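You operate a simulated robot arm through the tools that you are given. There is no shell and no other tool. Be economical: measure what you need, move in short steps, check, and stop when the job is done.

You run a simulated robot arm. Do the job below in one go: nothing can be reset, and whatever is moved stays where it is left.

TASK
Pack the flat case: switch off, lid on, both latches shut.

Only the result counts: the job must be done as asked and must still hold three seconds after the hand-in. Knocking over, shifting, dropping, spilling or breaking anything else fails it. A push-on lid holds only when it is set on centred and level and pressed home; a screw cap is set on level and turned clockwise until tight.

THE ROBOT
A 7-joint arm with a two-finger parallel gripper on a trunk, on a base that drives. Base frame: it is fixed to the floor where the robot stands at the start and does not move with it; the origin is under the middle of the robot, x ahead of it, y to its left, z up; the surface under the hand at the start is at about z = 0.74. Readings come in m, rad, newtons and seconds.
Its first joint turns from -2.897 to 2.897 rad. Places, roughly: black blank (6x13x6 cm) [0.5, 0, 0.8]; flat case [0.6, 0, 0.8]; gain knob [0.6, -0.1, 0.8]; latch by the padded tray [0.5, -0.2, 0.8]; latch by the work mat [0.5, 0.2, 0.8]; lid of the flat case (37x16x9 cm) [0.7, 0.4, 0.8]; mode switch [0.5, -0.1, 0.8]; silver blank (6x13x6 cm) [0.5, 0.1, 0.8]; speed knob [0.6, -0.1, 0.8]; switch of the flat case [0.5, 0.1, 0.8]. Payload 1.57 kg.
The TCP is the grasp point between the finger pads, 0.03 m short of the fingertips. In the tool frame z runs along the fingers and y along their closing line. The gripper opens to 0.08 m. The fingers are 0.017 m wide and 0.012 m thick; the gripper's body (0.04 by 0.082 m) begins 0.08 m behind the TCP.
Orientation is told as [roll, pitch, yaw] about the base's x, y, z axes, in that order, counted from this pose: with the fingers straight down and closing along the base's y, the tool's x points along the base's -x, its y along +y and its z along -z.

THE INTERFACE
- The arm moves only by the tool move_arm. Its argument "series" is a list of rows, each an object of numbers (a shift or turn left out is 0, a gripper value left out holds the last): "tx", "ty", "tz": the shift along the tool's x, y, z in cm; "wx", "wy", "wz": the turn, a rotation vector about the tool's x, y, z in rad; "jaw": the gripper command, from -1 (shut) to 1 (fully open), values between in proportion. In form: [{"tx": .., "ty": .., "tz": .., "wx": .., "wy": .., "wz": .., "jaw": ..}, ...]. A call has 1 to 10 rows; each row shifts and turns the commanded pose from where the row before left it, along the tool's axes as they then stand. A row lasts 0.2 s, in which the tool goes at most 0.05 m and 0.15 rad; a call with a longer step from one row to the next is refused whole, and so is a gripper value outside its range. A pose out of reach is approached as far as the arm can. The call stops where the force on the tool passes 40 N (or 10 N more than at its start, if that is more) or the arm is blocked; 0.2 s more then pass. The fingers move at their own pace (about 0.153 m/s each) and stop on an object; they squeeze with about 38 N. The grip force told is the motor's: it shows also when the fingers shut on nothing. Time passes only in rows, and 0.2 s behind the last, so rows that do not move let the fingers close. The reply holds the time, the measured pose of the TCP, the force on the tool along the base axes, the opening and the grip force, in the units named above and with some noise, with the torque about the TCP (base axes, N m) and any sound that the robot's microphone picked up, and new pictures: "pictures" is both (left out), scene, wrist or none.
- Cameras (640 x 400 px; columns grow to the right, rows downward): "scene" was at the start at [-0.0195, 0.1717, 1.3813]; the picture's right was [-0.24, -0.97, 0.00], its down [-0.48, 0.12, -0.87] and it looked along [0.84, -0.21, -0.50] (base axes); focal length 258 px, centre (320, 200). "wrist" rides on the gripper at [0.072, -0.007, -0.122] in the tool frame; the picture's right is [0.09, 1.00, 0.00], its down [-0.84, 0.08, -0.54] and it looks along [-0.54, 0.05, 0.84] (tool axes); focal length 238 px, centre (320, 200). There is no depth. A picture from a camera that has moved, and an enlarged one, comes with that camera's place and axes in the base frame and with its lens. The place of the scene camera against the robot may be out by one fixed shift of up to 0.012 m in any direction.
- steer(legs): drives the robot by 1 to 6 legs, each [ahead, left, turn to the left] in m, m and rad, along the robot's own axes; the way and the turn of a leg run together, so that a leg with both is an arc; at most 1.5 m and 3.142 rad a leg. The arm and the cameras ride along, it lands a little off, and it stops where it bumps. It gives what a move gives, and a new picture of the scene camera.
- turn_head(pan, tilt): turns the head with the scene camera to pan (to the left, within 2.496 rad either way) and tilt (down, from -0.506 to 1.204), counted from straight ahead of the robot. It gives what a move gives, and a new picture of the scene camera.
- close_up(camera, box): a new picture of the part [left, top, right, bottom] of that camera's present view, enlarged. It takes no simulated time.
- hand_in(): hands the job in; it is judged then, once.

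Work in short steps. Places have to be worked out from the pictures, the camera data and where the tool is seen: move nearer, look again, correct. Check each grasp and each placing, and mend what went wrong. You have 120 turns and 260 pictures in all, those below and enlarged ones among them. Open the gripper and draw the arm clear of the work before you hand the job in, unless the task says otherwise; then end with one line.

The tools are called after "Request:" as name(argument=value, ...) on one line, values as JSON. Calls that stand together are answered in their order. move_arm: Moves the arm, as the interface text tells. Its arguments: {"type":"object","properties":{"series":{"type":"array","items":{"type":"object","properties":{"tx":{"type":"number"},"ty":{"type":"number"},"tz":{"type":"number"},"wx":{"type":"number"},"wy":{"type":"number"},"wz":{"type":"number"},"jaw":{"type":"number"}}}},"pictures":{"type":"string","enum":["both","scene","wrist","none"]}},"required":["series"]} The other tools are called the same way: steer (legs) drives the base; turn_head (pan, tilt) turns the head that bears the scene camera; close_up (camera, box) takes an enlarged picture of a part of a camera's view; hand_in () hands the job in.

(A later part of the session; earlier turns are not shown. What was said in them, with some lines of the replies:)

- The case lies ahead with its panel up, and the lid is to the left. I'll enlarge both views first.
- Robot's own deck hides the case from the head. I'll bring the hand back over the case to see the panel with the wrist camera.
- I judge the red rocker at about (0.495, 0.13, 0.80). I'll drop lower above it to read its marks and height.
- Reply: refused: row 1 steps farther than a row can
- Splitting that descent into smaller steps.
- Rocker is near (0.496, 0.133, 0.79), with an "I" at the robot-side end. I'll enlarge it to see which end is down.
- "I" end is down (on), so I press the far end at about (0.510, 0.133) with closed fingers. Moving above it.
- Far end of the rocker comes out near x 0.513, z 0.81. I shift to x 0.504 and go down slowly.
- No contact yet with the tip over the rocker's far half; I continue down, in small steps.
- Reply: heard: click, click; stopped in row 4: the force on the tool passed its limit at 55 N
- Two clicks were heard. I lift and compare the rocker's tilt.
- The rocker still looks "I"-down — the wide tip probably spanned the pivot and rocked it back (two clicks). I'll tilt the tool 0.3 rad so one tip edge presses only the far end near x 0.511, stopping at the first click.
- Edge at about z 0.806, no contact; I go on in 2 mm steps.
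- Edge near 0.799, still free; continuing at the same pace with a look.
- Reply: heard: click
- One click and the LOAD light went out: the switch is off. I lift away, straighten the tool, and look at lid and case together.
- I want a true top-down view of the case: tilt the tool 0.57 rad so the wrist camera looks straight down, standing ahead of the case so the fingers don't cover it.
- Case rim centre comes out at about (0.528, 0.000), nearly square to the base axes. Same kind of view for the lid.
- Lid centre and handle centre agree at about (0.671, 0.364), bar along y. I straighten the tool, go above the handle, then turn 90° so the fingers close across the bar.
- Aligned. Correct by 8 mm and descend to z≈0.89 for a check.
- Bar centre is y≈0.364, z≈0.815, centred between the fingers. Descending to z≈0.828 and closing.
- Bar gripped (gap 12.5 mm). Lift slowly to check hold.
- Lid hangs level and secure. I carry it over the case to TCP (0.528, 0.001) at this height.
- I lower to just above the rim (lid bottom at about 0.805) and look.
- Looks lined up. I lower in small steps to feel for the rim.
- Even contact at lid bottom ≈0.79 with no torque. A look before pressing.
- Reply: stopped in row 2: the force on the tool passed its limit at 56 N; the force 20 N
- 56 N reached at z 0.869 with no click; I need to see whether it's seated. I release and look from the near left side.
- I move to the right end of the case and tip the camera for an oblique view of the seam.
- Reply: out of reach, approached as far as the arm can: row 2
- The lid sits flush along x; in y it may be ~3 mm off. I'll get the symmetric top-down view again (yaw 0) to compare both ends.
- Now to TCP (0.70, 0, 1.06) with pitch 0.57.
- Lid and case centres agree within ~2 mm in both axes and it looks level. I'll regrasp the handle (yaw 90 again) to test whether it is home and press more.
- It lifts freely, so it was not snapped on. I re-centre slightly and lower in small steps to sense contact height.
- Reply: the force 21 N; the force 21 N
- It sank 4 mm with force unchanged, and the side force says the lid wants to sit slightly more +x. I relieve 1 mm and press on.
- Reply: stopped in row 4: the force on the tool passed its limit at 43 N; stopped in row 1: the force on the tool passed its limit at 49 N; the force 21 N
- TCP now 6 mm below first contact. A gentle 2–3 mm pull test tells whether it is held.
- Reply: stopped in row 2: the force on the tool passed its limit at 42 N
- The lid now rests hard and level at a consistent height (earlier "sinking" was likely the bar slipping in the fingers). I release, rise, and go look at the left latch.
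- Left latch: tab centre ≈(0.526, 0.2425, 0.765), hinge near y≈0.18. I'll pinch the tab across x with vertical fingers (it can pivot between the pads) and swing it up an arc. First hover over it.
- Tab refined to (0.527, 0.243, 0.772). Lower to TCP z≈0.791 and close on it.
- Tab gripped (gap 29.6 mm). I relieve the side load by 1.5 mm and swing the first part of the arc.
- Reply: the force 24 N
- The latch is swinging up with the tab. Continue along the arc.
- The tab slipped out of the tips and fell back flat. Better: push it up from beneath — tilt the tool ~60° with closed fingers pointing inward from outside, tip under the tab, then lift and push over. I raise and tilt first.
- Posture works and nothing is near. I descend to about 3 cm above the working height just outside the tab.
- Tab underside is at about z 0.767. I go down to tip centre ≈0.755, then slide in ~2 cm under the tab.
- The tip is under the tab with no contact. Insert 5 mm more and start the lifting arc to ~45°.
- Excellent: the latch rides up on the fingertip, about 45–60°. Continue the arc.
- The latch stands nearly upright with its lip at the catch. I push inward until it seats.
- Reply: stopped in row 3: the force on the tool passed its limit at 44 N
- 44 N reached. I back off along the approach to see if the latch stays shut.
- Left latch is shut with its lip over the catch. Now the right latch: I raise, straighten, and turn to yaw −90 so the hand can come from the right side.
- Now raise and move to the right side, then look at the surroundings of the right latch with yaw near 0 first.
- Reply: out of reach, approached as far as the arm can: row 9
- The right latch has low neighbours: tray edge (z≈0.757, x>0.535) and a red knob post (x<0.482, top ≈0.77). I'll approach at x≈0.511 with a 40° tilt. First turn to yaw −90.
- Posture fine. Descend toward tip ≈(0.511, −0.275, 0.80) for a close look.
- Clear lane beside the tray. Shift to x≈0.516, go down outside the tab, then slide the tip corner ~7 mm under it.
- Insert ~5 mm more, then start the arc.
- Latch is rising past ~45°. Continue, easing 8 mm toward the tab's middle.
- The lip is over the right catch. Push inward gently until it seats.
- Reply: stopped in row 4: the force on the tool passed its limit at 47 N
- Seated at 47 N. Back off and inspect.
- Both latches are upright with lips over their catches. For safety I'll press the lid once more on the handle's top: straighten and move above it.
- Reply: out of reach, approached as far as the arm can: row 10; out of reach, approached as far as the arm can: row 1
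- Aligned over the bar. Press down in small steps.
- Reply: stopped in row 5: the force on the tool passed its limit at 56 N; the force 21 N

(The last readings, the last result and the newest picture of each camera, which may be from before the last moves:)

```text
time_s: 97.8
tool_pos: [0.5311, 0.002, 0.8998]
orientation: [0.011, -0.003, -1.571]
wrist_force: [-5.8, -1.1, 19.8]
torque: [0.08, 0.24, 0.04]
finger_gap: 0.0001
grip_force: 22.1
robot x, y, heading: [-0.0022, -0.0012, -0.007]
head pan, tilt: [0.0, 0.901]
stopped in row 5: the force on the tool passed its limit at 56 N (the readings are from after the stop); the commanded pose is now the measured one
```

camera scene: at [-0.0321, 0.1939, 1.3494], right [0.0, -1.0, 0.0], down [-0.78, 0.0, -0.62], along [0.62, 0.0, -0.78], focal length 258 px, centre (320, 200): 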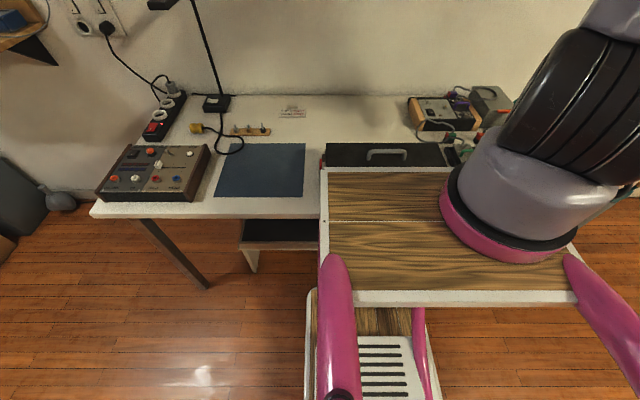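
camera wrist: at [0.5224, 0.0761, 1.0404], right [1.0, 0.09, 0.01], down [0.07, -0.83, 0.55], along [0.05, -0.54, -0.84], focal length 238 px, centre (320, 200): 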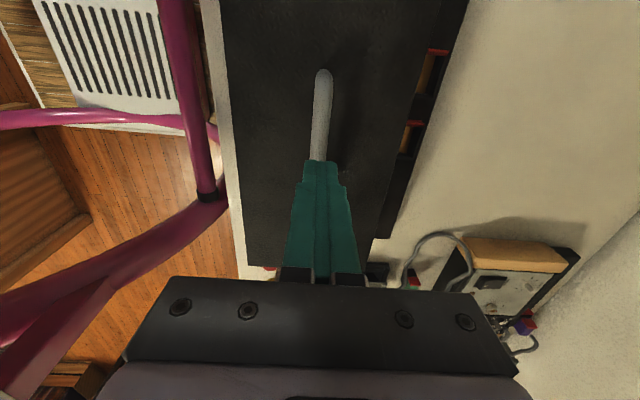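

Solid, no movement. Withdraw upward and take a final look.

Request:
move_arm(series=[{"tz": -3}, {"tz": -4.5}, {"tz": -4.5}, {"tz": -4.5}, {"tz": -4.5, "jaw": 1}, {"tx": -4.5}, {"tx": -4.5}, {"tx": -4.5}, {}], pictures="both")

Request:
close_up(camera="wrist", box=[200, 0, 440, 160])

Request:
close_up(camera="scene", box=[290, 110, 480, 200])

```text
time_s: 99.8
tool_pos: [0.5304, -0.1327, 1.1119]
orientation: [0.009, -0.002, -1.572]
wrist_force: [-0.2, 0.2, 0.5]
torque: [-0.02, 0.01, 0.0]
finger_gap: 0.0801
grip_force: 0.2
robot x, y, heading: [-0.0015, 0.0003, -0.002]
head pan, tilt: [0.0, 0.901]
camera scene: at [-0.032, 0.1936, 1.3494], right [0.0, -1.0, 0.0], down [-0.78, 0.0, -0.62], along [0.62, 0.0, -0.78], focal length 258 px, centre (320, 200)
camera wrist: at [0.5215, -0.0594, 1.2335], right [1.0, 0.09, 0.01], down [0.07, -0.83, 0.55], along [0.06, -0.54, -0.84], focal length 238 px, centre (320, 200)
```

scene: 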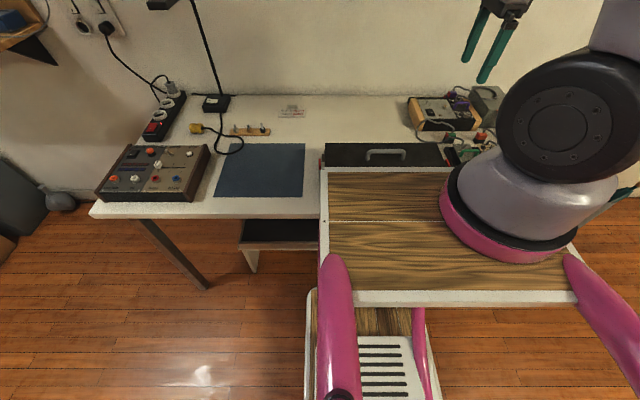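
wrist: 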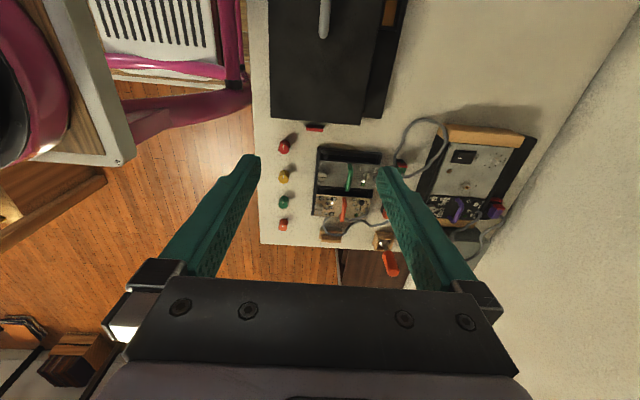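

```text
2.50 times, centred on (320, 80) of wrist
camera zoom: at [0.5215, -0.0594, 1.2335], right [1.0, 0.09, 0.01], down [0.07, -0.83, 0.55], along [0.06, -0.54, -0.84], focal length 596 px, centre (320, 500)
```

zoom: 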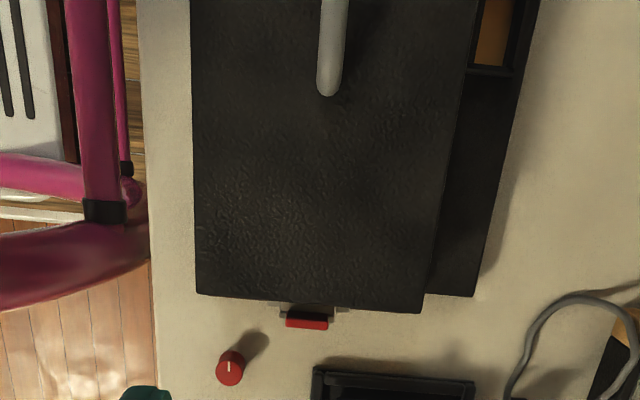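

```text
3.37 times, centred on (385, 155) of scene
camera zoom: at [-0.032, 0.1936, 1.3494], right [0.0, -1.0, 0.0], down [-0.78, 0.0, -0.62], along [0.62, 0.0, -0.78], focal length 871 px, centre (101, 352)
```

zoom: 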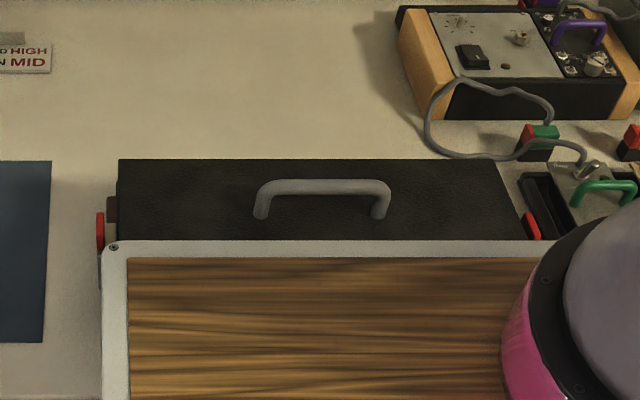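

Right latch needs a closer check that it stayed fully upright.

Request:
close_up(camera="wrist", box=[285, 105, 345, 145])

Request:
close_up(camera="scene", box=[425, 150, 465, 190])

Request:
close_up(camera="scene", box=[305, 150, 345, 190])

```text
10.00 times, centred on (315, 125) of wrist
camera zoom: at [0.5215, -0.0594, 1.2335], right [1.0, 0.09, 0.01], down [0.07, -0.83, 0.55], along [0.06, -0.54, -0.84], focal length 2384 px, centre (370, 950)
```

zoom: 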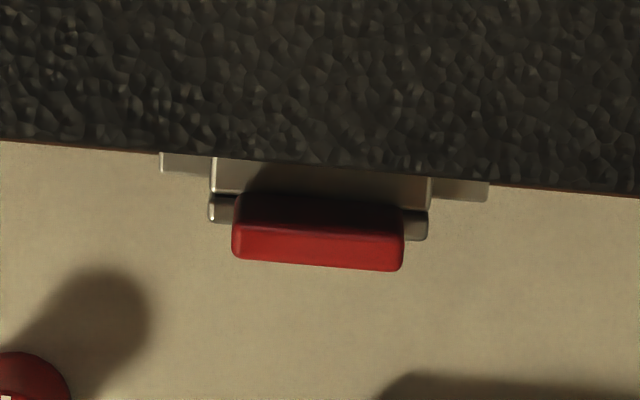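

```text
10.00 times, centred on (445, 170) of scene
camera zoom: at [-0.032, 0.1936, 1.3494], right [0.0, -1.0, 0.0], down [-0.78, 0.0, -0.62], along [0.62, 0.0, -0.78], focal length 2585 px, centre (-930, 500)
```

zoom: 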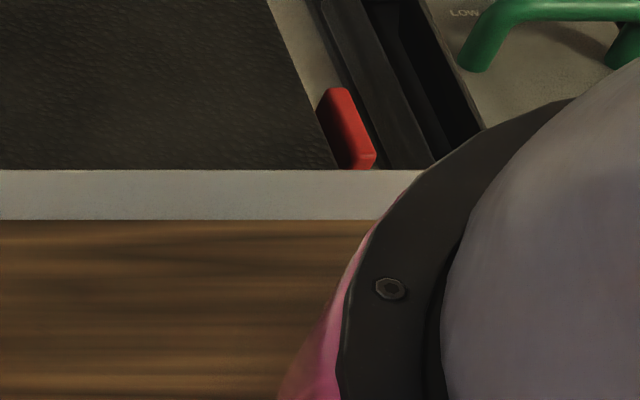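

```text
10.00 times, centred on (325, 170) of scene
camera zoom: at [-0.032, 0.1936, 1.3494], right [0.0, -1.0, 0.0], down [-0.78, 0.0, -0.62], along [0.62, 0.0, -0.78], focal length 2585 px, centre (270, 500)
```

zoom: 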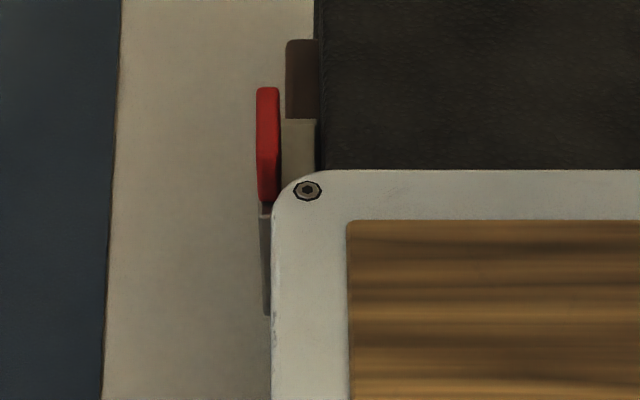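

Both latches are upright and hooked over their catches, the lid is level and flat, the switch is off, and the arm is clear with the gripper open. Handing in.

Request:
hand_in()

```text
The job is handed in.
```

I handed in the flat case packed: the switch is off, the lid is on and pressed down, and both latches are shut over their catches. The switch clicked and its light went out, but the lid and latches gave no click, so I judged those from the pictures and the push forces.
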